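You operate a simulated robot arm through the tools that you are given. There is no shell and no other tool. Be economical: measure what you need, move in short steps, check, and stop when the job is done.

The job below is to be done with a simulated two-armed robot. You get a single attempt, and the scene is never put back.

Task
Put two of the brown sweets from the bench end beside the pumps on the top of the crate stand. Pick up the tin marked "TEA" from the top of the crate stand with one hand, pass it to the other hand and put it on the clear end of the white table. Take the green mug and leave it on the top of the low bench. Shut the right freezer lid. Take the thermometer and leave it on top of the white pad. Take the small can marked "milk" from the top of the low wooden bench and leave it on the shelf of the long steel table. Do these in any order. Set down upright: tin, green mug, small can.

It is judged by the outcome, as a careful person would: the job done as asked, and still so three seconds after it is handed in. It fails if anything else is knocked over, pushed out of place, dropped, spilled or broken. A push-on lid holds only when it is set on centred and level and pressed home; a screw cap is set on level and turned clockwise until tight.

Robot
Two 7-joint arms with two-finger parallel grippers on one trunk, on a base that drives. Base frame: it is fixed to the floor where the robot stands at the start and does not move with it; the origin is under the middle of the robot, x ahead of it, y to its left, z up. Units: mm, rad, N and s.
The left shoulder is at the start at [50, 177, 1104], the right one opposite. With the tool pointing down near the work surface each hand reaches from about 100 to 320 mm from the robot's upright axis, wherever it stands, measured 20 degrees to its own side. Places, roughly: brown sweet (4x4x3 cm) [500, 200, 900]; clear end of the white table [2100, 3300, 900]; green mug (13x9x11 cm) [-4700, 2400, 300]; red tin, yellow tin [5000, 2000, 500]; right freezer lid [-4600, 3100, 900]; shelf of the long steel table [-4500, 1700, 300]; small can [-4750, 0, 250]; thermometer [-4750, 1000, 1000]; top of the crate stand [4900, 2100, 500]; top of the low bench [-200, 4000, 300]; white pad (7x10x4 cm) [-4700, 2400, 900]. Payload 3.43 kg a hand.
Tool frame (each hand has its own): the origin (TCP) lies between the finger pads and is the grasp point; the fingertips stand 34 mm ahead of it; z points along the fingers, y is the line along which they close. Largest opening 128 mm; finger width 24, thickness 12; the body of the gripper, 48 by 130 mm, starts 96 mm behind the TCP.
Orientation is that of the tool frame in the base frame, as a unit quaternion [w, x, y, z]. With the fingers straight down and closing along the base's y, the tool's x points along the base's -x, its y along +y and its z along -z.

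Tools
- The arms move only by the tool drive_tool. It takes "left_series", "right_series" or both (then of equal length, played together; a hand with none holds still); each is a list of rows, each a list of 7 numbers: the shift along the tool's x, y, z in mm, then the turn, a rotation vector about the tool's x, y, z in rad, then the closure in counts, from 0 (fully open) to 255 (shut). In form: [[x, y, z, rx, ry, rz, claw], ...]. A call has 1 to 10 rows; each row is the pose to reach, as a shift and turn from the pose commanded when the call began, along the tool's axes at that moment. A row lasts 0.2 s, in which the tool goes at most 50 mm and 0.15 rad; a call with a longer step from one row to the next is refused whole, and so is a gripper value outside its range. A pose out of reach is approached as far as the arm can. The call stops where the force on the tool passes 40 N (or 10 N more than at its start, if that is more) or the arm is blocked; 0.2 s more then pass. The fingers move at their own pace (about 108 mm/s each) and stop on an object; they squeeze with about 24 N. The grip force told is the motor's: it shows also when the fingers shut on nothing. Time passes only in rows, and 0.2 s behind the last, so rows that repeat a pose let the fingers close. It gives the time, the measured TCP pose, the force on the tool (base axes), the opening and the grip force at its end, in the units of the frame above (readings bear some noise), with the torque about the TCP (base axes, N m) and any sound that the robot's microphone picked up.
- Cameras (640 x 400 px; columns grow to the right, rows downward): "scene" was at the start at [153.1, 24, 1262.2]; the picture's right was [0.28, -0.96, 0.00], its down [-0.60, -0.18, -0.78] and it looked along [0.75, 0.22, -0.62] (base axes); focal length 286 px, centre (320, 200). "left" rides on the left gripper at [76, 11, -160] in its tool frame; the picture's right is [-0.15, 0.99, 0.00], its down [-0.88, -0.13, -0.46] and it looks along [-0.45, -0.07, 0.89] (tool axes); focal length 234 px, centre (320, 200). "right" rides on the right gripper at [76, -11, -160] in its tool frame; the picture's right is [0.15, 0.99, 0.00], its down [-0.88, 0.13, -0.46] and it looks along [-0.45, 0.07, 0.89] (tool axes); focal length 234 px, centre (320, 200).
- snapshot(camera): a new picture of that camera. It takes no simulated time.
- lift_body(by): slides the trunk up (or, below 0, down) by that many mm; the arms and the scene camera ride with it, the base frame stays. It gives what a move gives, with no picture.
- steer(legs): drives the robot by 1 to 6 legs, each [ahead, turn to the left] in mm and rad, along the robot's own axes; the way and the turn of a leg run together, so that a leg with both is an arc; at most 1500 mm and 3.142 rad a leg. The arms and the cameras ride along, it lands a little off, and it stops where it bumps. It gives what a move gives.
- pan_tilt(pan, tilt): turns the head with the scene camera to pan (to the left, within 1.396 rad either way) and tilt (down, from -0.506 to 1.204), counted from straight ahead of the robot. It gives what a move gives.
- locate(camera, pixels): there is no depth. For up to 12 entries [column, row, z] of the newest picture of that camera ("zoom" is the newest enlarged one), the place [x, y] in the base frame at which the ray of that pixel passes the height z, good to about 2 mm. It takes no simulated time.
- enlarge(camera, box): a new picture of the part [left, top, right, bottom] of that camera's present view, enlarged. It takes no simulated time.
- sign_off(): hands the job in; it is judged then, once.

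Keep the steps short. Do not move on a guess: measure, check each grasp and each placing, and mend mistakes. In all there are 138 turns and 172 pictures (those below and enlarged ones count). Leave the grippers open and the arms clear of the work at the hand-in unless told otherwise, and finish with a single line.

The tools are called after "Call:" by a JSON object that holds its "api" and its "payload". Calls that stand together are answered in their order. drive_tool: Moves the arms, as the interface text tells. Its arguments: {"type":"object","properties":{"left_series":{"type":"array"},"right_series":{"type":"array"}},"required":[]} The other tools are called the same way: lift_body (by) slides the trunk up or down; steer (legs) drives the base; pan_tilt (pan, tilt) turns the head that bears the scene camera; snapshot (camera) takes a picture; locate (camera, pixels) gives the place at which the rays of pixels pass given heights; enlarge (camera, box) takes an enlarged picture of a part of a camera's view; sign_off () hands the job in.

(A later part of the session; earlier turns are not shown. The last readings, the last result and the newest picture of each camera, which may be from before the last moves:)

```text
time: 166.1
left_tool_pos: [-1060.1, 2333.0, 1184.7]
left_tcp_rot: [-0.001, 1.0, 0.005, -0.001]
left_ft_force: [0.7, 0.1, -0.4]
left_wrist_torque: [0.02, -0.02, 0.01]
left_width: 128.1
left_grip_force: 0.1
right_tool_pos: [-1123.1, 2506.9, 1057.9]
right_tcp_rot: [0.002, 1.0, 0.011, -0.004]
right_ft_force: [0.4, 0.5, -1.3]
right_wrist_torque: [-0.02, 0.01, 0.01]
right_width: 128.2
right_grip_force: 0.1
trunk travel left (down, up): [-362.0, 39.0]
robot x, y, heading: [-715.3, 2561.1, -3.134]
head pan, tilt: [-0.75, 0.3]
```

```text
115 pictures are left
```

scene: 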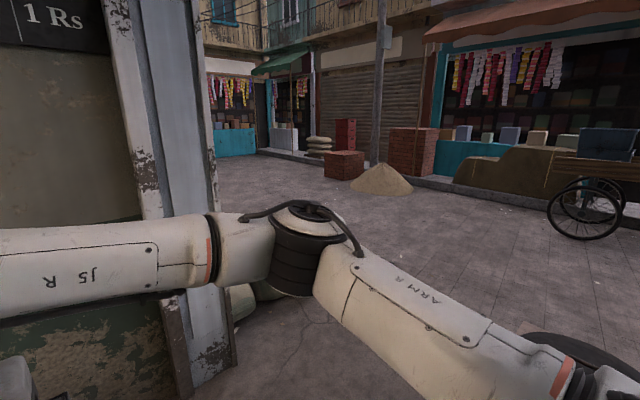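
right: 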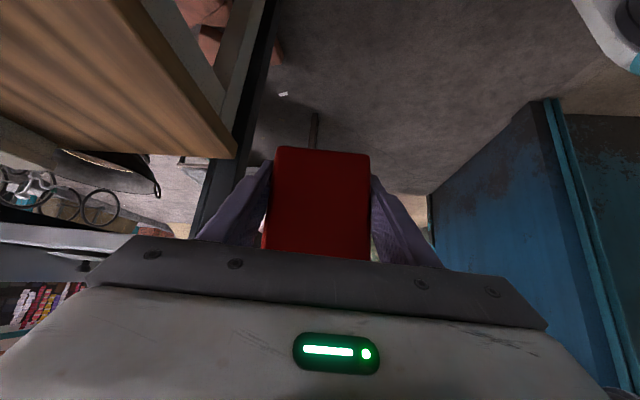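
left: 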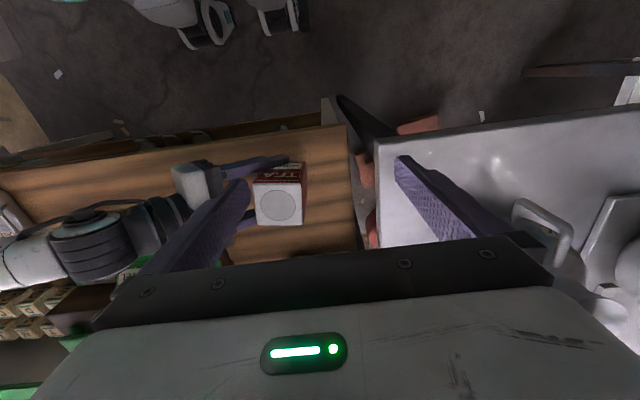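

The post ends at about (-2130,3130) with green sacks behind it, and the low bench is to the right. I'll drive to the middle of the gap at (-1620,3450) and look west.

Call:
{"api": "steer", "payload": {"legs": [[0, -0.785], [1268, 0]]}}

Call:
{"api": "pan_tilt", "payload": {"pan": 0.35, "tilt": 0.25}}

Call:
{"api": "snapshot", "payload": {"camera": "scene"}}

Call:
{"api": "pan_tilt", "payload": {"pan": -1.39, "tilt": 0.4}}

Call:
{"api": "snapshot", "payload": {"camera": "scene"}}

```text
time: 174.6
left_tool_pos: [-2030.4, 3532.5, 1183.1]
left_tcp_rot: [0.0, 0.926, -0.378, -0.001]
left_ft_force: [0.5, -0.9, -0.2]
left_wrist_torque: [0.02, -0.04, -0.01]
left_width: 128.1
left_grip_force: 0.0
right_tool_pos: [-1952.9, 3697.8, 1057.1]
right_tcp_rot: [0.001, 0.928, -0.373, -0.005]
right_ft_force: [-0.4, 0.1, 0.1]
right_wrist_torque: [-0.03, -0.02, -0.01]
right_width: 127.9
right_grip_force: 0.2
trunk travel left (down, up): [-362.0, 39.0]
robot x, y, heading: [-1625.3, 3447.2, 2.367]
head pan, tilt: [-0.75, 0.3]
```

```text
time: 175.9
left_tool_pos: [-2030.6, 3531.1, 1182.4]
left_tcp_rot: [-0.001, 0.925, -0.379, -0.001]
left_ft_force: [0.1, -0.2, 0.8]
left_wrist_torque: [0.02, 0.0, 0.02]
left_width: 127.8
left_grip_force: 0.0
right_tool_pos: [-1953.8, 3698.0, 1057.2]
right_tcp_rot: [0.001, 0.928, -0.373, -0.005]
right_ft_force: [-0.5, -0.5, 0.1]
right_wrist_torque: [-0.02, 0.0, 0.01]
right_width: 128.2
right_grip_force: 0.0
trunk travel left (down, up): [-362.0, 39.0]
robot x, y, heading: [-1626.6, 3445.5, 2.367]
head pan, tilt: [0.351, 0.25]
```

```text
114 pictures are left
```

scene: 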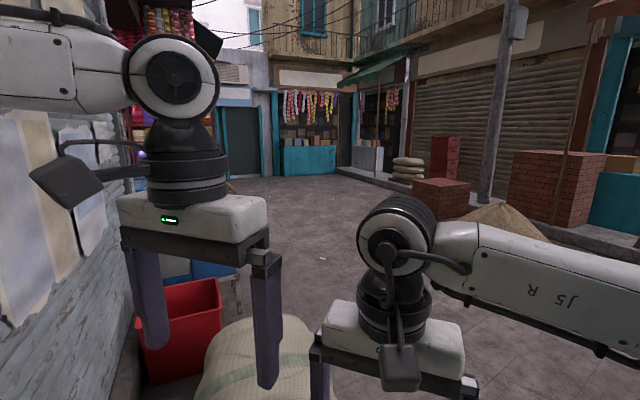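

```text
time: 177.7
left_tool_pos: [-2030.0, 3532.2, 1182.8]
left_tcp_rot: [-0.002, 0.926, -0.379, 0.0]
left_ft_force: [-0.1, 0.8, 0.3]
left_wrist_torque: [-0.01, 0.02, 0.03]
left_width: 127.7
left_grip_force: 0.1
right_tool_pos: [-1953.5, 3698.7, 1057.6]
right_tcp_rot: [0.0, 0.928, -0.373, -0.005]
right_ft_force: [-0.8, 0.1, 0.4]
right_wrist_torque: [0.02, 0.0, 0.01]
right_width: 128.0
right_grip_force: 0.1
trunk travel left (down, up): [-362.0, 39.0]
robot x, y, heading: [-1625.5, 3445.8, 2.364]
head pan, tilt: [-1.389, 0.4]
```

```text
113 pictures are left
```

scene: 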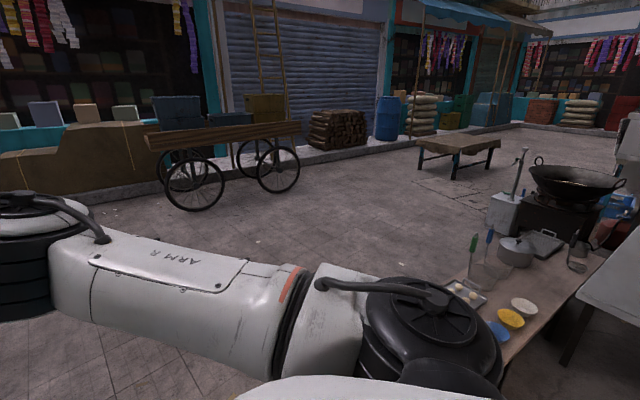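

The way continues west past a sack and bin. I'll go round via (-2000,4350) and on west to about x -3600.

Call:
{"api": "steer", "payload": {"legs": [[0, -0.41], [975, 0], [0, 1.185], [1500, 0]]}}

Call:
{"api": "pan_tilt", "payload": {"pan": 0.6, "tilt": 0.25}}

Call:
{"api": "snapshot", "payload": {"camera": "scene"}}

```text
time: 193.9
left_tool_pos: [-3841.4, 4146.3, 1183.0]
left_tcp_rot: [-0.001, 1.0, -0.006, -0.001]
left_ft_force: [0.6, -0.4, 1.3]
left_wrist_torque: [0.02, -0.01, 0.0]
left_width: 128.0
left_grip_force: 0.0
right_tool_pos: [-3899.8, 4319.5, 1057.0]
right_tcp_rot: [0.002, 1.0, 0.001, -0.005]
right_ft_force: [0.8, 0.3, -0.2]
right_wrist_torque: [0.0, -0.02, -0.01]
right_width: 128.1
right_grip_force: 0.0
trunk travel left (down, up): [-362.0, 39.0]
robot x, y, heading: [-3490.8, 4365.1, 3.135]
head pan, tilt: [-1.389, 0.4]
```

```text
time: 195.9
left_tool_pos: [-3840.7, 4145.7, 1184.1]
left_tcp_rot: [0.0, 1.0, -0.007, -0.002]
left_ft_force: [-0.8, -0.5, 0.5]
left_wrist_torque: [0.02, 0.01, 0.0]
left_width: 128.2
left_grip_force: 0.1
right_tool_pos: [-3899.6, 4319.4, 1057.1]
right_tcp_rot: [0.003, 1.0, 0.001, -0.005]
right_ft_force: [0.6, 0.0, 0.9]
right_wrist_torque: [0.02, -0.01, 0.03]
right_width: 128.0
right_grip_force: 0.0
trunk travel left (down, up): [-362.0, 39.0]
robot x, y, heading: [-3490.8, 4362.7, 3.128]
head pan, tilt: [0.6, 0.25]
```

```text
112 pictures are left
```

scene: 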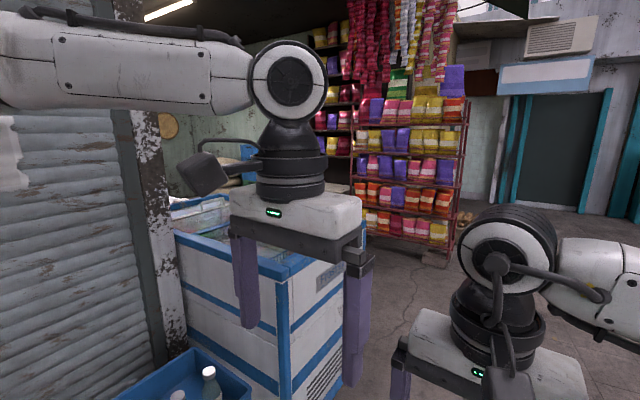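

A blue-white freezer stands at the shop front. I'll locate its corners and look more to the left.

Call:
{"api": "locate", "payload": {"camera": "scene", "pixels": [[284, 275, 850], [175, 232, 850], [345, 258, 850], [200, 400, 0], [470, 265, 0], [350, 235, 0], [330, 400, 0]]}}

Call:
{"api": "steer", "payload": {"legs": [[900, 0]]}}

Call:
{"api": "pan_tilt", "payload": {"pan": 1.2, "tilt": 0.35}}

Call:
{"api": "snapshot", "payload": {"camera": "scene"}}

```text
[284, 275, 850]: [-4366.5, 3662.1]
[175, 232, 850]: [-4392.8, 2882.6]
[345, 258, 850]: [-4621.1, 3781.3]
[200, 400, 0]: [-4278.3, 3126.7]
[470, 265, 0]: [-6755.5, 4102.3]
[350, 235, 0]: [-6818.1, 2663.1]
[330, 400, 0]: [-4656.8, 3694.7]
```

```text
time: 200.6
left_tool_pos: [-4741.2, 4159.2, 1183.0]
left_tcp_rot: [-0.002, 1.0, -0.008, -0.001]
left_ft_force: [-0.2, -0.8, 1.2]
left_wrist_torque: [0.02, 0.01, 0.04]
left_width: 128.1
left_grip_force: 0.2
right_tool_pos: [-4798.9, 4333.9, 1057.3]
right_tcp_rot: [0.003, 1.0, -0.004, -0.005]
right_ft_force: [0.2, 0.1, 0.1]
right_wrist_torque: [-0.02, -0.01, 0.01]
right_width: 128.2
right_grip_force: 0.0
trunk travel left (down, up): [-362.0, 39.0]
robot x, y, heading: [-4390.9, 4378.1, 3.121]
head pan, tilt: [0.6, 0.25]
```

```text
time: 201.6
left_tool_pos: [-4741.4, 4160.3, 1182.9]
left_tcp_rot: [-0.002, 1.0, -0.009, -0.002]
left_ft_force: [-0.2, 0.2, 0.4]
left_wrist_torque: [-0.02, 0.0, 0.0]
left_width: 128.3
left_grip_force: 0.2
right_tool_pos: [-4798.1, 4333.2, 1057.9]
right_tcp_rot: [0.002, 1.0, -0.003, -0.003]
right_ft_force: [-0.3, 0.3, 0.2]
right_wrist_torque: [0.0, -0.03, 0.02]
right_width: 128.0
right_grip_force: 0.1
trunk travel left (down, up): [-362.0, 39.0]
robot x, y, heading: [-4383.3, 4375.7, 3.123]
head pan, tilt: [1.201, 0.351]
```

```text
111 pictures are left
```

scene: 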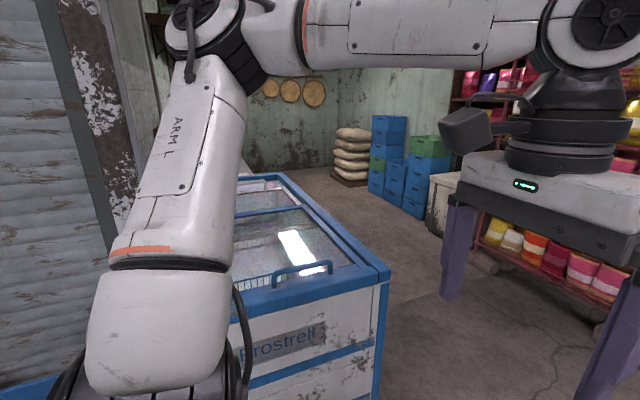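

The chest freezer has its long side facing west. I'll locate its west edge before driving into the shop on that side.

Call:
{"api": "locate", "payload": {"camera": "scene", "pixels": [[389, 272, 850], [389, 272, 900], [268, 174, 850], [268, 174, 900], [300, 268, 900], [375, 398, 200], [480, 248, 0], [440, 190, 0]]}}

Call:
{"api": "enlarge", "payload": {"camera": "scene", "box": [220, 150, 420, 320]}}

```text
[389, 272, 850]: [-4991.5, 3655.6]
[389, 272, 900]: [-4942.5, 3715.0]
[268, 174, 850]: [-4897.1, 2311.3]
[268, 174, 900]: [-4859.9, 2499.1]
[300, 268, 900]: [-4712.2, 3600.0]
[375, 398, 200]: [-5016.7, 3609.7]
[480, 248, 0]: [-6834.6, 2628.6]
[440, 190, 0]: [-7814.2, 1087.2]
```

```text
2.35 times, centred on (320, 235) of scene
```

zoom: 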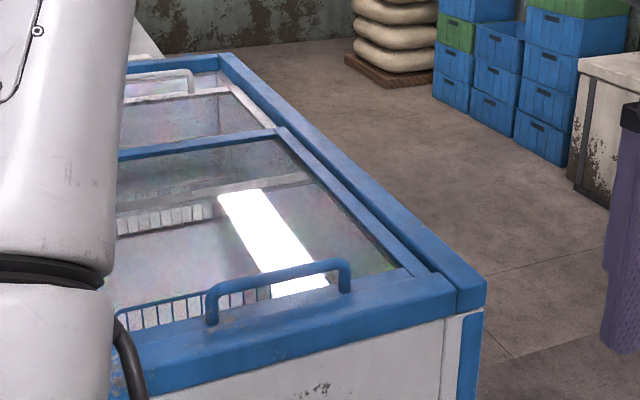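

These are sliding lids. I'll drive round to the west side, stop abreast of the right lid at y 3100, and face east.

Call:
{"api": "steer", "payload": {"legs": [[1050, 0], [0, 1.588], [1270, 0], [0, 1.573]]}}

Call:
{"api": "pan_tilt", "payload": {"pan": 0.0, "tilt": 0.6}}

Call:
{"api": "snapshot", "payload": {"camera": "scene"}}

Call:
{"api": "pan_tilt", "payload": {"pan": -0.9, "tilt": 0.5}}

Call:
{"api": "snapshot", "payload": {"camera": "scene"}}

```text
time: 220.7
left_tool_pos: [-5081.4, 3345.1, 1183.5]
left_tcp_rot: [0.002, 0.004, 1.0, -0.001]
left_ft_force: [-0.8, 0.4, 0.1]
left_wrist_torque: [0.02, 0.01, -0.02]
left_width: 128.0
left_grip_force: 0.1
right_tool_pos: [-5021.8, 3172.3, 1058.3]
right_tcp_rot: [0.004, -0.003, 1.0, 0.003]
right_ft_force: [0.4, -0.4, 0.2]
right_wrist_torque: [-0.03, 0.01, 0.02]
right_width: 127.8
right_grip_force: 0.0
trunk travel left (down, up): [-362.0, 39.0]
robot x, y, heading: [-5430.0, 3120.7, -0.003]
head pan, tilt: [1.201, 0.351]
```

```text
time: 222.1
left_tool_pos: [-5081.6, 3345.1, 1183.4]
left_tcp_rot: [0.0, 0.004, 1.0, -0.001]
left_ft_force: [-0.4, 0.6, -0.3]
left_wrist_torque: [0.01, -0.03, -0.03]
left_width: 128.1
left_grip_force: 0.1
right_tool_pos: [-5020.9, 3171.9, 1057.5]
right_tcp_rot: [0.004, -0.003, 1.0, 0.003]
right_ft_force: [-0.9, -0.2, 0.0]
right_wrist_torque: [-0.02, 0.0, 0.02]
right_width: 127.8
right_grip_force: 0.1
trunk travel left (down, up): [-362.0, 39.0]
robot x, y, heading: [-5431.9, 3120.5, -0.005]
head pan, tilt: [0.0, 0.6]
```

```text
109 pictures are left
```

scene: 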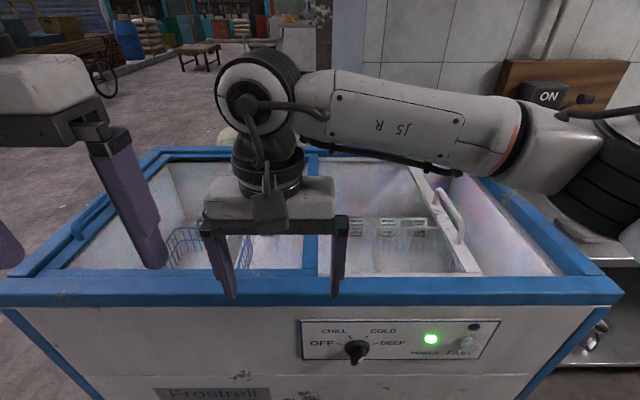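

```text
time: 223.3
left_tool_pos: [-5081.9, 3345.1, 1182.4]
left_tcp_rot: [0.001, 0.003, 1.0, -0.001]
left_ft_force: [-0.8, 0.8, -0.5]
left_wrist_torque: [0.03, -0.01, -0.02]
left_width: 127.8
left_grip_force: 0.0
right_tool_pos: [-5021.0, 3171.9, 1057.4]
right_tcp_rot: [0.004, -0.002, 1.0, 0.002]
right_ft_force: [0.4, 0.1, -0.3]
right_wrist_torque: [0.01, -0.02, 0.02]
right_width: 128.0
right_grip_force: 0.1
trunk travel left (down, up): [-362.0, 39.0]
robot x, y, heading: [-5428.7, 3122.3, -0.004]
head pan, tilt: [-0.901, 0.499]
```

```text
108 pictures are left
```

scene: 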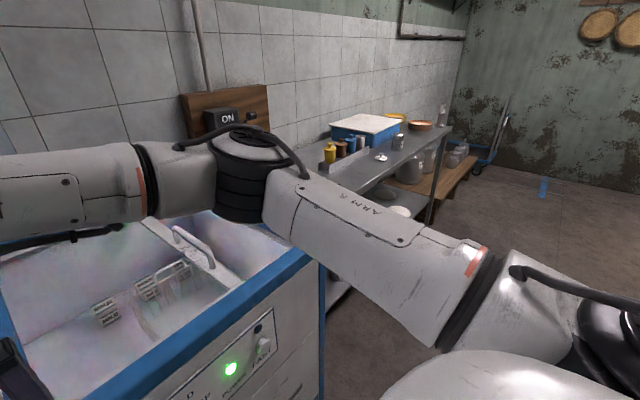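

The right lid is slid part-open to the left, so it has to be pushed right (-y) by its handle. I'll view it squarely and measure.

Call:
{"api": "pan_tilt", "payload": {"pan": -0.35, "tilt": 0.7}}

Call:
{"api": "enlarge", "payload": {"camera": "scene", "box": [200, 60, 480, 320]}}

Call:
{"api": "snapshot", "payload": {"camera": "right"}}

```text
time: 224.2
left_tool_pos: [-5080.3, 3345.4, 1183.4]
left_tcp_rot: [0.003, 0.003, 1.0, -0.001]
left_ft_force: [0.2, -0.3, 0.7]
left_wrist_torque: [0.02, 0.02, 0.0]
left_width: 128.0
left_grip_force: 0.0
right_tool_pos: [-5020.2, 3172.8, 1057.2]
right_tcp_rot: [0.005, -0.003, 1.0, 0.002]
right_ft_force: [0.6, 0.8, 0.8]
right_wrist_torque: [0.02, -0.03, 0.01]
right_width: 128.2
right_grip_force: 0.0
trunk travel left (down, up): [-362.0, 39.0]
robot x, y, heading: [-5429.7, 3122.0, -0.004]
head pan, tilt: [-0.351, 0.7]
```

```text
1.54 times, centred on (340, 190) of scene
```

zoom: 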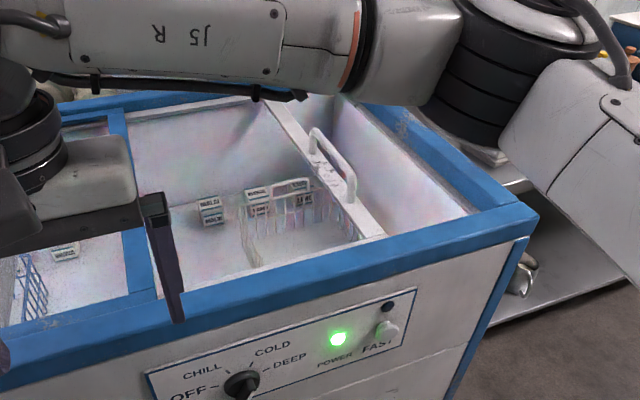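

```text
106 pictures are left
```

right: 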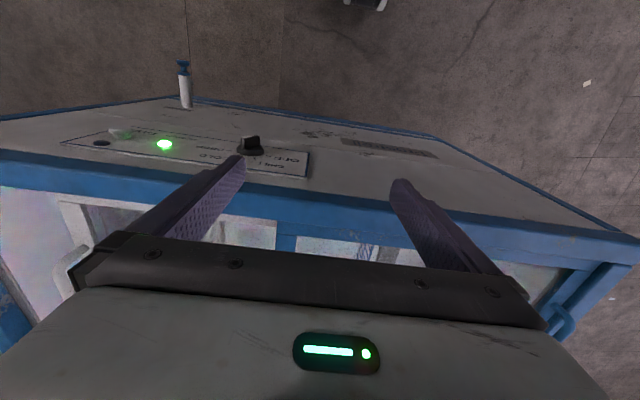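

Call:
{"api": "locate", "payload": {"camera": "zoom", "pixels": [[350, 190, 930], [350, 190, 900], [313, 140, 930], [380, 238, 880], [538, 220, 900], [150, 300, 900], [165, 310, 900]]}}

Call:
{"api": "locate", "payload": {"camera": "right", "pixels": [[70, 285, 930], [70, 285, 900], [187, 106, 0], [183, 62, 150], [90, 240, 900], [280, 205, 900], [590, 235, 900]]}}

```text
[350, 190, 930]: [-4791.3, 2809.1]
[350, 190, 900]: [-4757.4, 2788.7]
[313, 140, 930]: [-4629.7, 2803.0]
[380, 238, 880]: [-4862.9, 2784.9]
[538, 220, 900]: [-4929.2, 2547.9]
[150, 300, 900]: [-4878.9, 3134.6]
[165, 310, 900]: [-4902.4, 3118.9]
```

```text
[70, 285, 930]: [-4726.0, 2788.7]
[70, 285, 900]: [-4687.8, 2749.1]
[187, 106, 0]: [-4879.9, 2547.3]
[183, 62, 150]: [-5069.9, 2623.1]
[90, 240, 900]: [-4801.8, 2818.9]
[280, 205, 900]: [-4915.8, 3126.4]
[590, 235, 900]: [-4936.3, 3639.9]
```

The handle is at about x -4790..-4630, y 2800. The lid's right end is at y≈2785 and has to go to about 2590. I'll reposition to (-5285,2910) facing east.

Call:
{"api": "steer", "payload": {"legs": [[0, -1.567], [212, 0], [0, 1.571], [140, 0]]}}

Call:
{"api": "snapshot", "payload": {"camera": "scene"}}

Call:
{"api": "snapshot", "payload": {"camera": "right"}}

```text
time: 234.5
left_tool_pos: [-4945.6, 3147.8, 1182.2]
left_tcp_rot: [0.0, -0.011, 1.0, 0.0]
left_ft_force: [0.8, -0.6, -0.2]
left_wrist_torque: [0.05, 0.13, -0.01]
left_width: 128.1
left_grip_force: 0.1
right_tool_pos: [-4881.1, 2975.0, 1056.2]
right_tcp_rot: [0.003, -0.016, 1.0, 0.003]
right_ft_force: [0.7, -1.0, 0.2]
right_wrist_torque: [0.09, 0.02, 0.0]
right_width: 128.0
right_grip_force: 0.2
trunk travel left (down, up): [-362.0, 39.0]
robot x, y, heading: [-5286.3, 2915.5, 0.021]
head pan, tilt: [-0.351, 0.7]
```

```text
105 pictures are left
```

scene: 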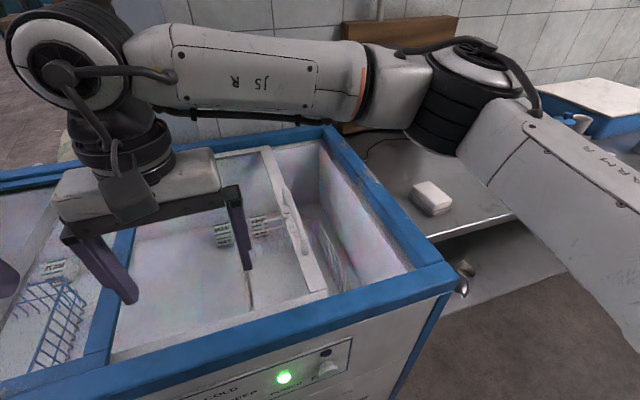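

```text
104 pictures are left
```

right: 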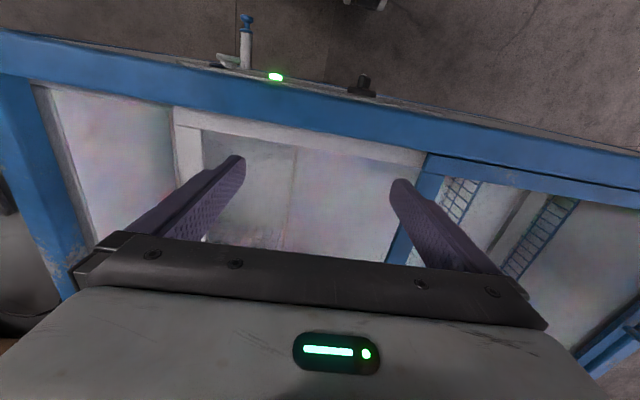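

Call:
{"api": "enlarge", "payload": {"camera": "scene", "box": [220, 140, 380, 300]}}

Call:
{"api": "locate", "payload": {"camera": "right", "pixels": [[245, 68, 0], [246, 20, 0], [245, 68, 300], [246, 20, 300], [185, 150, 890], [205, 150, 890]]}}

```text
2.50 times, centred on (300, 220) of scene
```

zoom: 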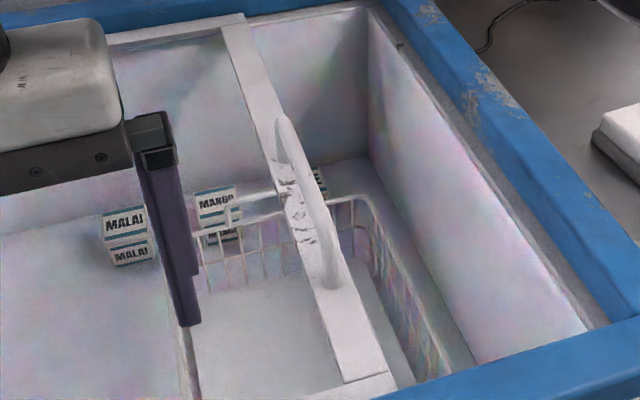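

```text
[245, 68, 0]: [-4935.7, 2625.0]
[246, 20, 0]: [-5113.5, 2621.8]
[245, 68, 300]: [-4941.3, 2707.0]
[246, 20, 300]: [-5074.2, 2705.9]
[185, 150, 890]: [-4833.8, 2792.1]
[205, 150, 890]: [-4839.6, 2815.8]
```

Call:
{"api": "locate", "payload": {"camera": "zoom", "pixels": [[326, 250, 930], [326, 250, 900], [333, 287, 890], [282, 120, 930], [282, 120, 900], [345, 380, 890], [240, 15, 890], [345, 250, 890], [590, 330, 900]]}}

```text
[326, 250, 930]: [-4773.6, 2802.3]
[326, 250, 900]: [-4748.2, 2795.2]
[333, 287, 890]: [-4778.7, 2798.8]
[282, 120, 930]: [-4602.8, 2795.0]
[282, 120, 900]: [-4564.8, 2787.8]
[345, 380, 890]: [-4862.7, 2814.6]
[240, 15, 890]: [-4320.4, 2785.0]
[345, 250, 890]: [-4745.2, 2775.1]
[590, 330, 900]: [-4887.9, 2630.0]
```

The handle is at y≈2798, x -4775..-4610, with its top near z 928. I'll bring the closed right fingers just north of its near end, tilted forward for reach.

Call:
{"api": "drive_tool", "payload": {"right_series": [[-27, -36, 0, 0, -0.07, 0, 255], [-54, -72, 0, 0, -0.14, 0, 255], [-81, -108, 0, 0, -0.2, 0, 255], [-108, -143, 0, 0, -0.26, 0, 255], [-108, -143, 46, 0, -0.26, 0, 255], [-108, -143, 46, 0, -0.26, 0, 255]]}}

Call:
{"api": "snapshot", "payload": {"camera": "right"}}

Call:
{"api": "snapshot", "payload": {"camera": "scene"}}

```text
time: 235.9
left_tool_pos: [-4947.6, 3148.0, 1183.1]
left_tcp_rot: [0.001, -0.011, 1.0, -0.001]
left_ft_force: [0.7, -0.7, -0.3]
left_wrist_torque: [0.04, 0.01, 0.0]
left_width: 127.8
left_grip_force: 0.0
right_tool_pos: [-4768.8, 2835.1, 1011.6]
right_tcp_rot: [0.133, -0.016, 0.991, 0.005]
right_ft_force: [-0.3, -0.7, 0.1]
right_wrist_torque: [0.05, -0.06, 0.01]
right_width: 0.0
right_grip_force: 24.3
trunk travel left (down, up): [-362.0, 39.0]
robot x, y, heading: [-5288.3, 2916.0, 0.018]
head pan, tilt: [-0.351, 0.7]
```

```text
102 pictures are left
```

right: 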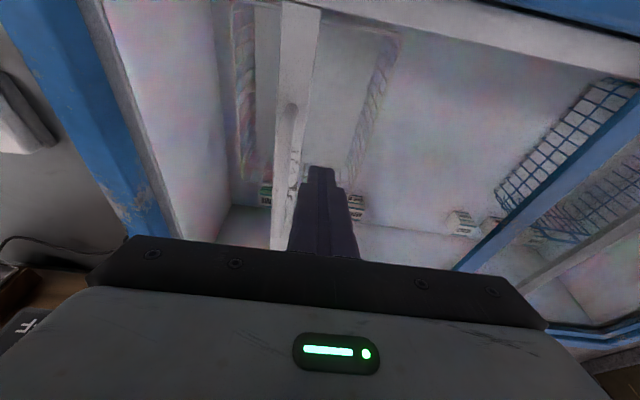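

```text
101 pictures are left
```

scene: 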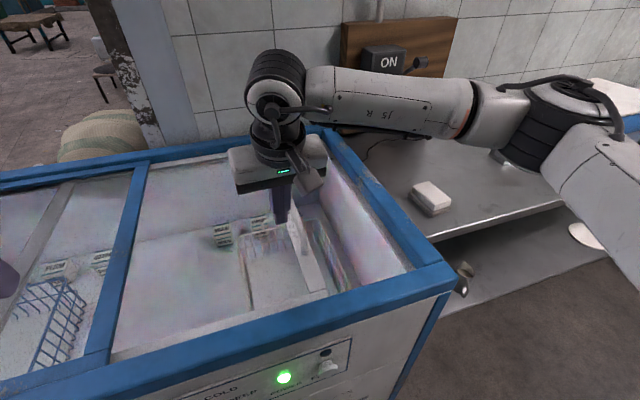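

The fingers are beside the handle. I'll go down to put the tips at about z 905, stopping on contact.

Call:
{"api": "drive_tool", "payload": {"right_series": [[10, 0, 37, 0, 0, 0, 255], [15, 0, 56, 0, 0, 0, 255], [19, 0, 70, 0, 0, 0, 255], [19, 0, 70, 0, 0, 0, 255]]}}

Call:
{"api": "snapshot", "payload": {"camera": "right"}}

Call:
{"api": "enlarge", "payload": {"camera": "scene", "box": [220, 140, 380, 300]}}

```text
time: 236.9
left_tool_pos: [-4947.1, 3146.9, 1183.3]
left_tcp_rot: [0.001, -0.011, 1.0, -0.002]
left_ft_force: [-1.5, 1.0, 0.0]
left_wrist_torque: [-0.16, -0.13, -0.01]
left_width: 127.8
left_grip_force: 0.0
right_tool_pos: [-4768.4, 2836.4, 939.8]
right_tcp_rot: [0.134, -0.016, 0.991, 0.005]
right_ft_force: [2.4, 0.5, 0.1]
right_wrist_torque: [-0.13, 0.17, 0.0]
right_width: 0.0
right_grip_force: 24.1
trunk travel left (down, up): [-362.0, 39.0]
robot x, y, heading: [-5291.6, 2914.5, 0.028]
head pan, tilt: [-0.351, 0.7]
```

```text
100 pictures are left
```

right: 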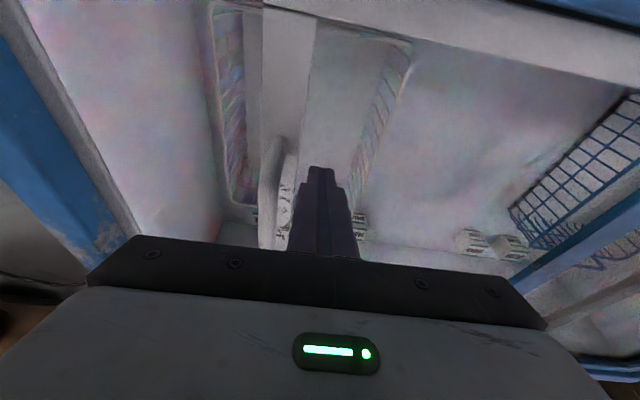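

```text
2.50 times, centred on (300, 220) of scene
```

zoom: 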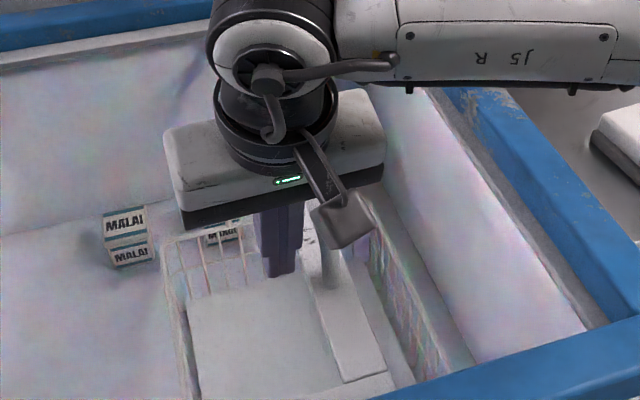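

Now I push the handle in -y, in moderate steps, until it stops.

Call:
{"api": "drive_tool", "payload": {"right_series": [[0, -20, 0, 0, 0, 0, 255], [0, -40, 0, 0, 0, 0, 255], [0, -60, 0, 0, 0, 0, 255], [0, -80, 0, 0, 0, 0, 255], [0, -100, 0, 0, 0, 0, 255], [0, -120, 0, 0, 0, 0, 255], [0, -140, 0, 0, 0, 0, 255], [0, -160, 0, 0, 0, 0, 255]]}}

Call:
{"api": "snapshot", "payload": {"camera": "scene"}}

```text
time: 238.7
left_tool_pos: [-4947.5, 3146.6, 1182.9]
left_tcp_rot: [0.001, -0.01, 1.0, -0.001]
left_ft_force: [0.5, -0.4, -0.5]
left_wrist_torque: [0.11, 0.09, -0.02]
left_width: 128.2
left_grip_force: 0.1
right_tool_pos: [-4763.2, 2676.0, 936.3]
right_tcp_rot: [0.134, -0.015, 0.991, 0.004]
right_ft_force: [0.0, 0.4, 1.5]
right_wrist_torque: [0.02, -0.06, -0.04]
right_width: 0.0
right_grip_force: 23.5
trunk travel left (down, up): [-362.0, 39.0]
robot x, y, heading: [-5289.1, 2913.9, 0.019]
head pan, tilt: [-0.351, 0.7]
```

```text
98 pictures are left
```

scene: 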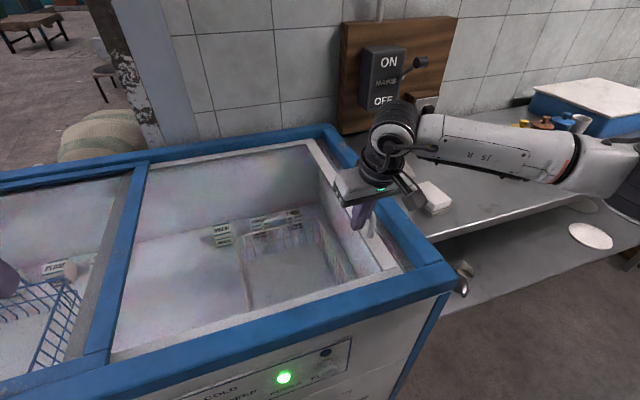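

The lid is sliding well. I'll continue to the end stop.

Call:
{"api": "drive_tool", "payload": {"right_series": [[0, -15, 0, 0, 0, 0, 255], [0, -30, 0, 0, 0, 0, 255], [0, -45, 0, 0, 0, 0, 255], [0, -60, 0, 0, 0, 0, 255], [0, -75, 0, 0, 0, 0, 255], [0, -90, 0, 0, 0, 0, 255]]}}

Call:
{"api": "snapshot", "payload": {"camera": "scene"}}

Call:
{"api": "snapshot", "payload": {"camera": "right"}}

```text
time: 239.6
left_tool_pos: [-4949.1, 3147.3, 1182.9]
left_tcp_rot: [0.001, -0.011, 1.0, -0.001]
left_ft_force: [-1.1, 1.0, 0.2]
left_wrist_torque: [-0.07, -0.14, 0.0]
left_width: 127.6
left_grip_force: 0.1
right_tool_pos: [-4764.1, 2647.2, 938.0]
right_tcp_rot: [0.135, -0.03, 0.99, 0.021]
right_ft_force: [5.8, 13.1, 1.7]
right_wrist_torque: [-0.11, 0.19, -0.01]
right_width: 0.2
right_grip_force: 24.2
trunk travel left (down, up): [-362.0, 39.0]
robot x, y, heading: [-5295.0, 2913.2, 0.026]
head pan, tilt: [-0.351, 0.7]
stopped in row 4 (right hand): the force on the tool passed its limit at 47 N (the readings are from after the stop); the commanded pose is now the measured one
```

```text
97 pictures are left
```

scene: 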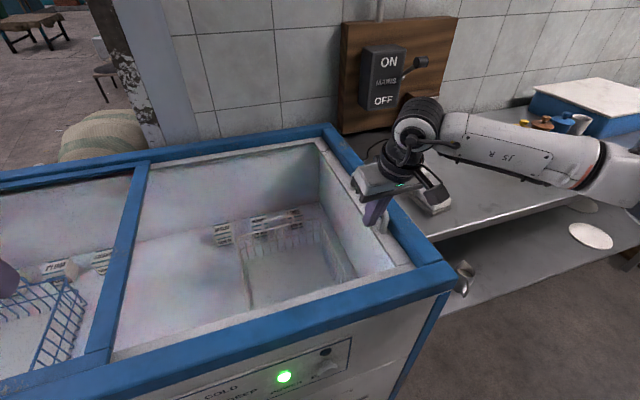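

```text
96 pictures are left
```

right: 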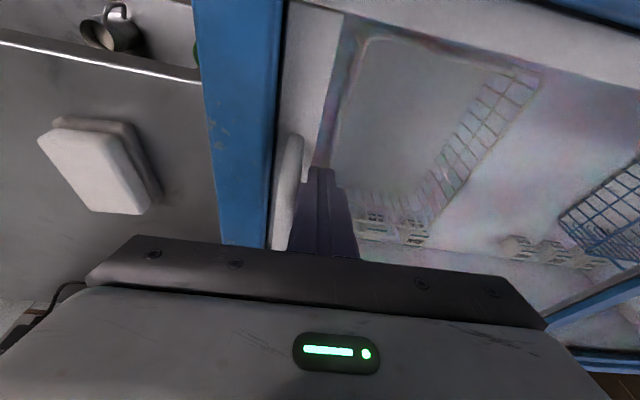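

The lid is home against the frame. I'll raise the hand off and retract, then back out and go along to the thermometer at y≈1000.

Call:
{"api": "drive_tool", "payload": {"right_series": [[-8, 8, -30, 0, 0, 0, 255], [-18, 12, -70, 0, 0, 0, 255], [-30, 15, -115, 0, 0, 0, 200], [0, 30, -125, 0, 0.1, 0, 100], [40, 45, -135, 0, 0.2, 0, 0], [80, 60, -145, 0, 0.26, 0, 0], [120, 70, -155, 0, 0.26, 0, 0]]}}

Call:
{"api": "enlarge", "payload": {"camera": "scene", "box": [100, 110, 480, 350]}}

Call:
{"api": "steer", "payload": {"legs": [[-150, 0], [0, -1.59], [1500, 0], [350, 0], [0, 1.571]]}}

Call:
{"api": "pan_tilt", "payload": {"pan": 0.0, "tilt": 0.55}}

Call:
{"api": "snapshot", "payload": {"camera": "scene"}}

```text
time: 241.2
left_tool_pos: [-4948.1, 3148.0, 1184.3]
left_tcp_rot: [0.002, -0.011, 1.0, -0.001]
left_ft_force: [0.0, 0.4, -0.9]
left_wrist_torque: [-0.11, -0.12, 0.02]
left_width: 127.7
left_grip_force: 0.1
right_tool_pos: [-4924.7, 2702.2, 1056.7]
right_tcp_rot: [0.002, -0.027, 1.0, 0.012]
right_ft_force: [1.6, 0.1, -0.1]
right_wrist_torque: [-0.09, 0.11, 0.03]
right_width: 128.0
right_grip_force: 0.0
trunk travel left (down, up): [-362.0, 39.0]
robot x, y, heading: [-5287.8, 2914.3, 0.025]
head pan, tilt: [-0.351, 0.7]
```

```text
1.67 times, centred on (290, 230) of scene
```

zoom: 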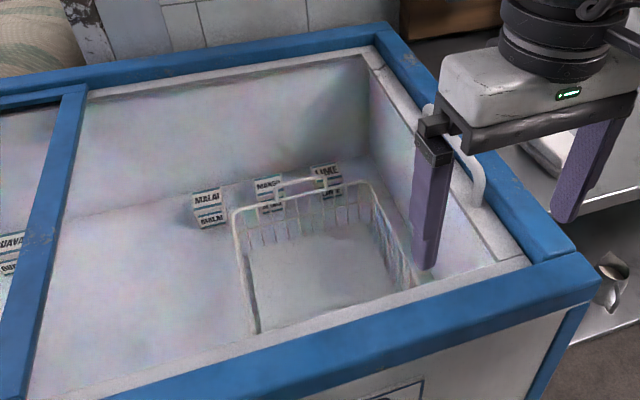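

```text
time: 259.1
left_tool_pos: [-5081.1, 1282.0, 1182.9]
left_tcp_rot: [0.0, 0.001, 1.0, 0.0]
left_ft_force: [0.6, -0.1, -0.1]
left_wrist_torque: [0.03, -0.03, -0.01]
left_width: 128.0
left_grip_force: 0.1
right_tool_pos: [-5068.5, 837.7, 1056.5]
right_tcp_rot: [0.003, -0.016, 1.0, 0.012]
right_ft_force: [0.0, -0.1, -0.4]
right_wrist_torque: [0.0, -0.01, -0.01]
right_width: 128.0
right_grip_force: 0.0
trunk travel left (down, up): [-362.0, 39.0]
robot x, y, heading: [-5430.5, 1058.6, -0.003]
head pan, tilt: [-0.351, 0.7]
```

```text
time: 259.9
left_tool_pos: [-5082.8, 1282.9, 1182.7]
left_tcp_rot: [0.001, 0.0, 1.0, 0.0]
left_ft_force: [0.2, -0.5, 0.2]
left_wrist_torque: [0.0, -0.02, 0.02]
left_width: 128.1
left_grip_force: 0.1
right_tool_pos: [-5068.7, 837.2, 1055.4]
right_tcp_rot: [0.003, -0.015, 1.0, 0.013]
right_ft_force: [0.9, 0.1, 0.3]
right_wrist_torque: [0.0, 0.01, -0.01]
right_width: 127.8
right_grip_force: 0.0
trunk travel left (down, up): [-362.0, 39.0]
robot x, y, heading: [-5430.8, 1061.5, -0.0]
head pan, tilt: [0.0, 0.55]
```

```text
94 pictures are left
```

scene: 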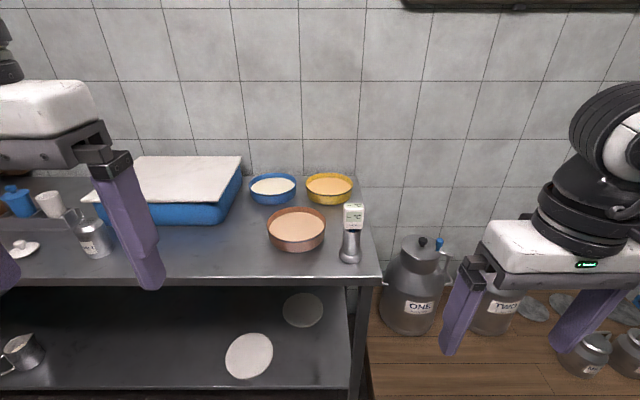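

The lid is shut. The thermometer seems to be the item at (352,230). I'll zoom in there.

Call:
{"api": "enlarge", "payload": {"camera": "scene", "box": [250, 165, 410, 285]}}

Call:
{"api": "locate", "payload": {"camera": "scene", "pixels": [[350, 258, 870], [350, 258, 900], [354, 215, 1000], [380, 278, 900], [30, 285, 900], [360, 178, 900], [380, 278, 870], [360, 178, 870]]}}

Call:
{"api": "snapshot", "payload": {"camera": "right"}}

Call:
{"api": "snapshot", "payload": {"camera": "left"}}

```text
3.33 times, centred on (330, 225) of scene
```

zoom: 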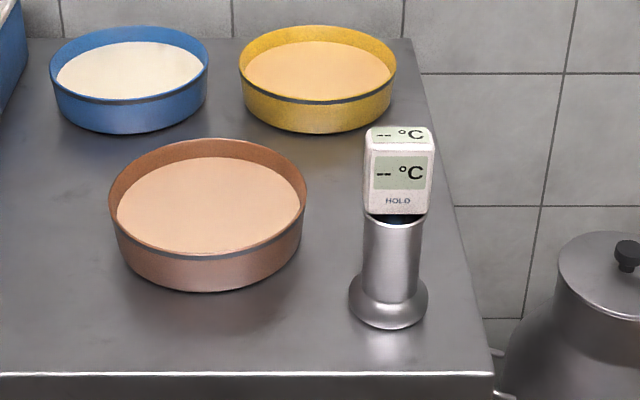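

```text
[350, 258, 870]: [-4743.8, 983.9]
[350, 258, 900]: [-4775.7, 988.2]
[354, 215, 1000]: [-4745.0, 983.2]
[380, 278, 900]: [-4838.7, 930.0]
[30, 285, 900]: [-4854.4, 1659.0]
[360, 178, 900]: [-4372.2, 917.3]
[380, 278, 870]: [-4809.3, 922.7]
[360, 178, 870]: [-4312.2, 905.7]
```

```text
92 pictures are left
```

right: 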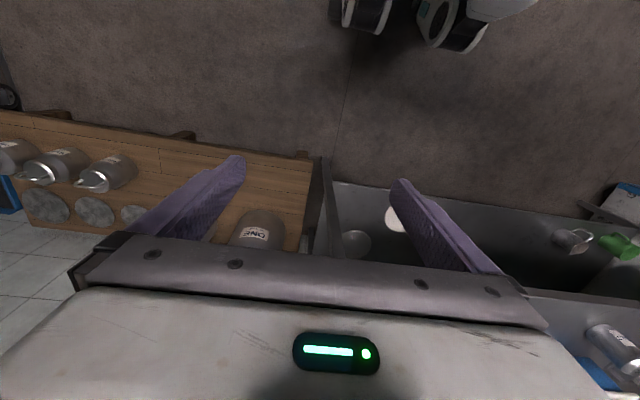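

```text
91 pictures are left
```

left: 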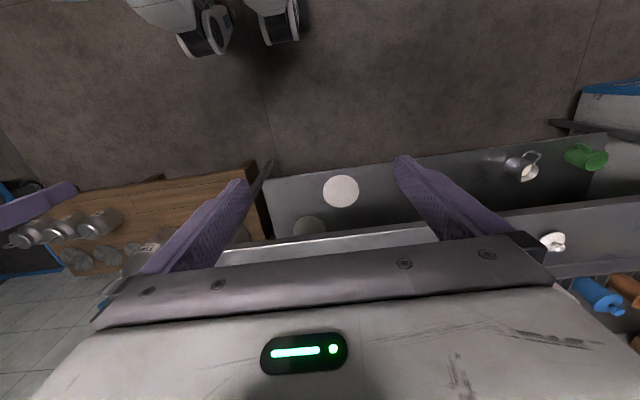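

The thermometer head sits in a small metal stand at about (-4745,984). I'll measure the shelf and table edges from the left view and the mug too.

Call:
{"api": "locate", "payload": {"camera": "left", "pixels": [[270, 180, 300], [398, 160, 300], [560, 140, 300], [585, 160, 340], [520, 172, 340], [341, 190, 300], [240, 250, 870], [430, 226, 870], [540, 206, 870], [308, 228, 300]]}}

Call:
{"api": "locate", "payload": {"camera": "scene", "pixels": [[320, 388, 300], [100, 390, 300], [249, 355, 300], [303, 310, 300], [22, 355, 330], [345, 390, 250]]}}

Call:
{"api": "enlarge", "payload": {"camera": "left", "box": [440, 90, 640, 290]}}

```text
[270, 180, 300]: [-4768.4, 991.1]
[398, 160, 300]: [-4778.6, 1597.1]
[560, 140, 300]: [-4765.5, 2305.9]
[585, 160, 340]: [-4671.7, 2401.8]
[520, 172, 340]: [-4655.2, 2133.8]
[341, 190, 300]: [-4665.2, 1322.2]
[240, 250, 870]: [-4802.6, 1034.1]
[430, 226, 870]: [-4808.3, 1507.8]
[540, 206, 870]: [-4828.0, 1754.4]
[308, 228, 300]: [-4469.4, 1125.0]
```

```text
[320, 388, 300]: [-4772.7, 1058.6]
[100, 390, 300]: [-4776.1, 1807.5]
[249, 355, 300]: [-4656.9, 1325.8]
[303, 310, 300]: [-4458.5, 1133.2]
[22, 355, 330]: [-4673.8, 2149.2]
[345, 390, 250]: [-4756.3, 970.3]
```

```text
2.00 times, centred on (540, 190) of left
```

zoom: 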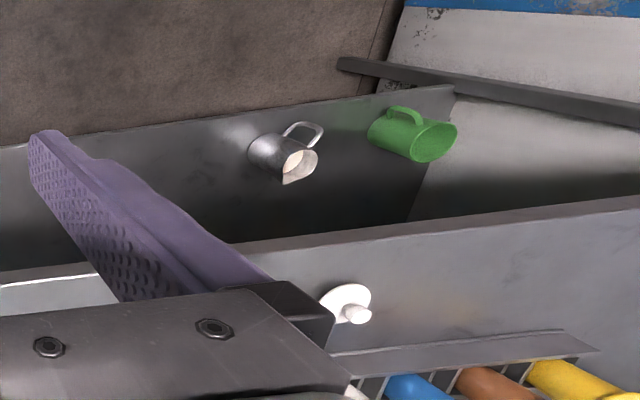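

The table top is z 870 with its edge at x≈-4808. The shelf is z 300 with its edge at x≈-4772, and the green mug is at about (-4672,2402). First the thermometer: I'll drive forward 270.

Call:
{"api": "steer", "payload": {"legs": [[272, 0]]}}

Call:
{"api": "drive_tool", "payload": {"right_series": [[0, 36, -22, 0, 0, 0, 40], [0, 72, -44, 0, 0, 0, 80], [0, 108, -62, 0, 0, 0, 110], [0, 144, -62, 0, 0, 0, 110], [0, 148, -62, 0, 0, 0, 110]]}}

Call:
{"api": "snapshot", "payload": {"camera": "right"}}

Call:
{"api": "snapshot", "payload": {"camera": "scene"}}

```text
time: 261.9
left_tool_pos: [-4810.8, 1283.8, 1182.9]
left_tcp_rot: [0.0, 0.001, 1.0, -0.001]
left_ft_force: [-0.1, -0.1, -1.0]
left_wrist_torque: [0.02, 0.0, 0.0]
left_width: 128.0
left_grip_force: 0.0
right_tool_pos: [-4796.0, 837.4, 1055.8]
right_tcp_rot: [0.003, -0.015, 1.0, 0.013]
right_ft_force: [-0.2, 0.5, -0.7]
right_wrist_torque: [-0.02, 0.02, -0.01]
right_width: 127.9
right_grip_force: 0.0
trunk travel left (down, up): [-362.0, 39.0]
robot x, y, heading: [-5159.0, 1055.5, -0.005]
head pan, tilt: [0.0, 0.55]
```

```text
time: 263.1
left_tool_pos: [-4809.8, 1282.6, 1184.0]
left_tcp_rot: [0.001, 0.001, 1.0, -0.001]
left_ft_force: [-0.1, -0.2, -0.3]
left_wrist_torque: [0.01, -0.01, 0.02]
left_width: 128.0
left_grip_force: 0.1
right_tool_pos: [-4801.8, 983.3, 1121.9]
right_tcp_rot: [0.003, -0.015, 1.0, 0.013]
right_ft_force: [0.4, 0.5, -0.4]
right_wrist_torque: [-0.02, 0.0, -0.04]
right_width: 73.0
right_grip_force: 0.1
trunk travel left (down, up): [-362.0, 39.0]
robot x, y, heading: [-5163.3, 1058.7, -0.0]
head pan, tilt: [0.0, 0.55]
```

```text
89 pictures are left
```

right: 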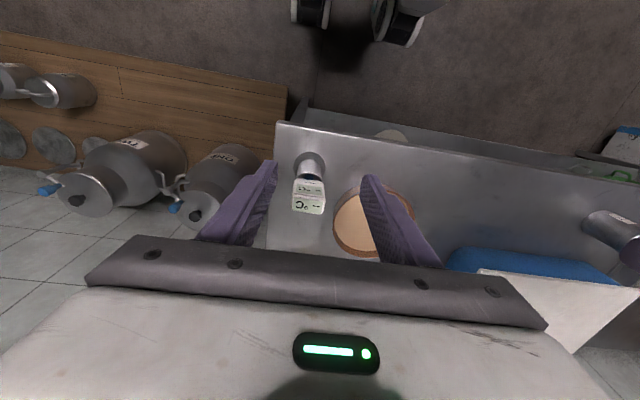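

```text
88 pictures are left
```

scene: 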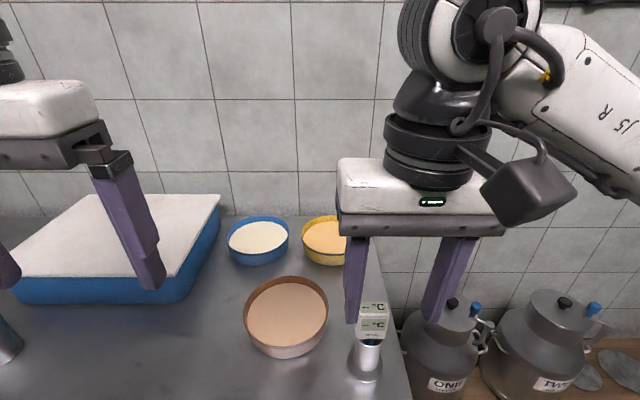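

Call:
{"api": "locate", "payload": {"camera": "right", "pixels": [[309, 206, 1020], [309, 206, 1000], [294, 206, 1020], [325, 206, 1020], [308, 188, 1000], [311, 165, 870]]}}

Call:
{"api": "locate", "payload": {"camera": "scene", "pixels": [[374, 307, 1020], [374, 307, 1040], [374, 307, 1000], [365, 368, 870]]}}

Call:
{"api": "enlarge", "payload": {"camera": "right", "box": [270, 130, 370, 230]}}

```text
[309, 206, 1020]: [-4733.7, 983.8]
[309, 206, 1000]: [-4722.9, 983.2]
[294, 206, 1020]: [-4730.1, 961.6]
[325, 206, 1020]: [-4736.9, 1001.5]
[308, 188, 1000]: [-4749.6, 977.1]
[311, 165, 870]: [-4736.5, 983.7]
```

```text
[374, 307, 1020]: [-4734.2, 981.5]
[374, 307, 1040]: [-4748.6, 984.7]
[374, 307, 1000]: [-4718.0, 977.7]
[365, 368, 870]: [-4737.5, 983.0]
```

```text
4.00 times, centred on (320, 180) of right
```

zoom: 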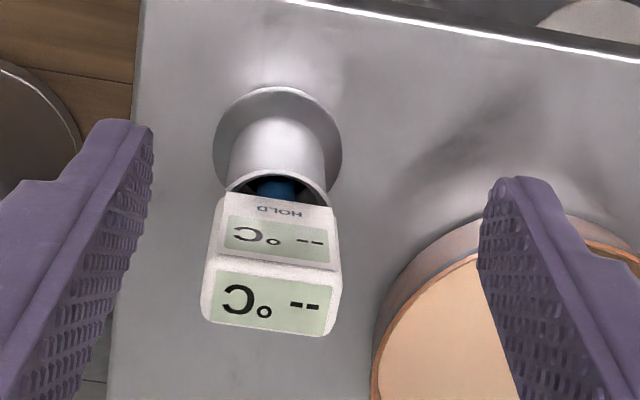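

The head top is at (-4734,983,1020), about 40 wide. I'll move over it, go down to TCP 1006 and close.

Call:
{"api": "drive_tool", "payload": {"right_series": [[-33, -1, 0, 0, 0, 0, 110], [-66, -2, 0, 0, 0, 0, 110], [-66, -3, 45, 0, 0, 0, 110], [-66, -4, 90, 0, 0, 0, 110], [-66, -5, 115, 0, 0, 0, 110], [-66, -5, 115, 0, 0, 0, 255], [-66, -5, 115, 0, 0, 0, 255], [-66, -5, 115, 0, 0, 0, 255]]}}

Call:
{"api": "snapshot", "payload": {"camera": "right"}}

```text
time: 264.9
left_tool_pos: [-4809.8, 1283.5, 1183.5]
left_tcp_rot: [0.0, 0.0, 1.0, -0.002]
left_ft_force: [0.5, 0.3, -0.5]
left_wrist_torque: [-0.02, -0.01, -0.02]
left_width: 127.8
left_grip_force: 0.1
right_tool_pos: [-4734.9, 983.1, 1006.7]
right_tcp_rot: [0.003, -0.015, 1.0, 0.012]
right_ft_force: [1.2, -0.5, 1.3]
right_wrist_torque: [-0.04, -0.07, 0.01]
right_width: 45.3
right_grip_force: 24.2
trunk travel left (down, up): [-362.0, 39.0]
robot x, y, heading: [-5154.8, 1064.7, -0.006]
head pan, tilt: [0.0, 0.55]
```

```text
86 pictures are left
```

right: 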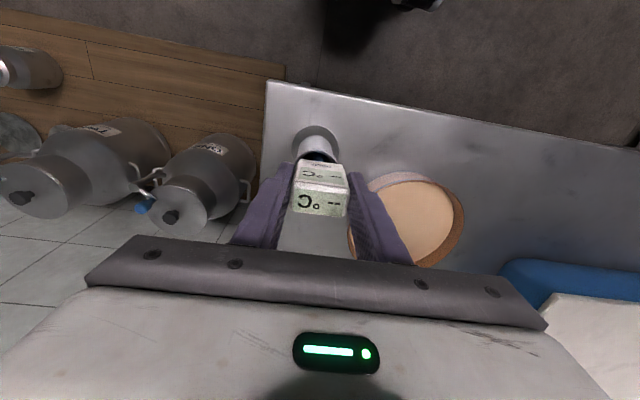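

Gripped (45.3 mm). I'll lift straight up to draw the probe out of its stand.

Call:
{"api": "drive_tool", "payload": {"right_series": [[0, 1, -40, 0, 0, 0, 255], [0, 2, -80, 0, 0, 0, 255], [0, 3, -120, 0, 0, 0, 255], [0, 4, -160, 0, 0, 0, 255]]}}

Call:
{"api": "snapshot", "payload": {"camera": "scene"}}

Call:
{"api": "snapshot", "payload": {"camera": "right"}}

```text
time: 265.9
left_tool_pos: [-4811.6, 1283.4, 1181.8]
left_tcp_rot: [0.001, 0.001, 1.0, -0.001]
left_ft_force: [-0.2, 0.4, 0.2]
left_wrist_torque: [0.02, -0.01, 0.05]
left_width: 127.9
left_grip_force: 0.1
right_tool_pos: [-4737.2, 984.4, 1169.1]
right_tcp_rot: [0.003, -0.016, 1.0, 0.013]
right_ft_force: [0.4, -0.4, 0.1]
right_wrist_torque: [0.01, 0.0, 0.01]
right_width: 45.4
right_grip_force: 24.0
trunk travel left (down, up): [-362.0, 39.0]
robot x, y, heading: [-5156.5, 1059.6, -0.002]
head pan, tilt: [0.0, 0.55]
```

```text
85 pictures are left
```

scene: 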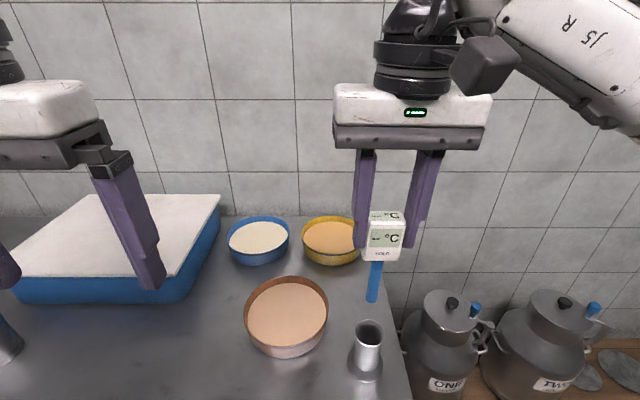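

```text
84 pictures are left
```

right: 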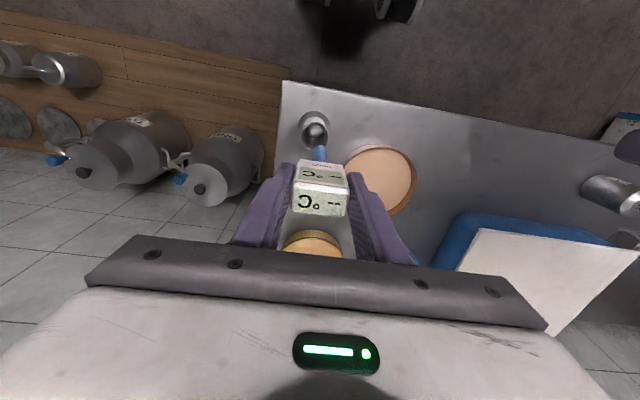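

The thermometer is out, with a short blue probe. I'll back off and drive to the white pad near y 2400.

Call:
{"api": "steer", "payload": {"legs": [[-290, 0], [0, 1.571], [1270, 0], [0, -1.571], [150, 0]]}}

Call:
{"api": "pan_tilt", "payload": {"pan": 0.1, "tilt": 0.6}}

Call:
{"api": "snapshot", "payload": {"camera": "scene"}}

Call:
{"api": "snapshot", "payload": {"camera": "right"}}

```text
time: 282.5
left_tool_pos: [-4948.5, 2560.6, 1182.7]
left_tcp_rot: [0.001, -0.003, 1.0, -0.001]
left_ft_force: [-0.4, -0.6, -0.7]
left_wrist_torque: [0.05, 0.04, 0.02]
left_width: 128.0
left_grip_force: 0.0
right_tool_pos: [-4873.1, 2263.5, 1166.3]
right_tcp_rot: [0.003, -0.018, 1.0, 0.014]
right_ft_force: [0.0, 0.3, -0.9]
right_wrist_torque: [-0.03, 0.03, -0.03]
right_width: 45.1
right_grip_force: 23.8
trunk travel left (down, up): [-362.0, 39.0]
robot x, y, heading: [-5297.1, 2340.6, 0.008]
head pan, tilt: [0.0, 0.55]
```

```text
time: 283.2
left_tool_pos: [-4950.7, 2562.4, 1184.4]
left_tcp_rot: [0.0, -0.003, 1.0, 0.0]
left_ft_force: [0.6, -0.3, 0.8]
left_wrist_torque: [0.0, 0.03, -0.02]
left_width: 127.9
left_grip_force: 0.1
right_tool_pos: [-4874.1, 2264.3, 1167.7]
right_tcp_rot: [0.003, -0.019, 1.0, 0.013]
right_ft_force: [-0.7, -0.9, -0.5]
right_wrist_torque: [0.01, 0.01, 0.02]
right_width: 45.3
right_grip_force: 24.4
trunk travel left (down, up): [-362.0, 39.0]
robot x, y, heading: [-5298.8, 2338.4, 0.006]
head pan, tilt: [0.099, 0.6]
```

```text
83 pictures are left
```

scene: 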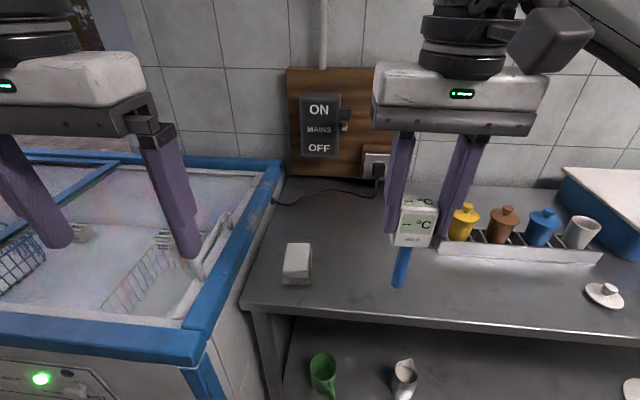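

```text
82 pictures are left
```

right: 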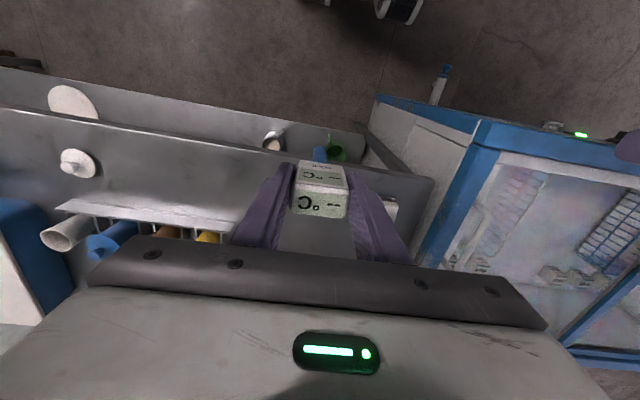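

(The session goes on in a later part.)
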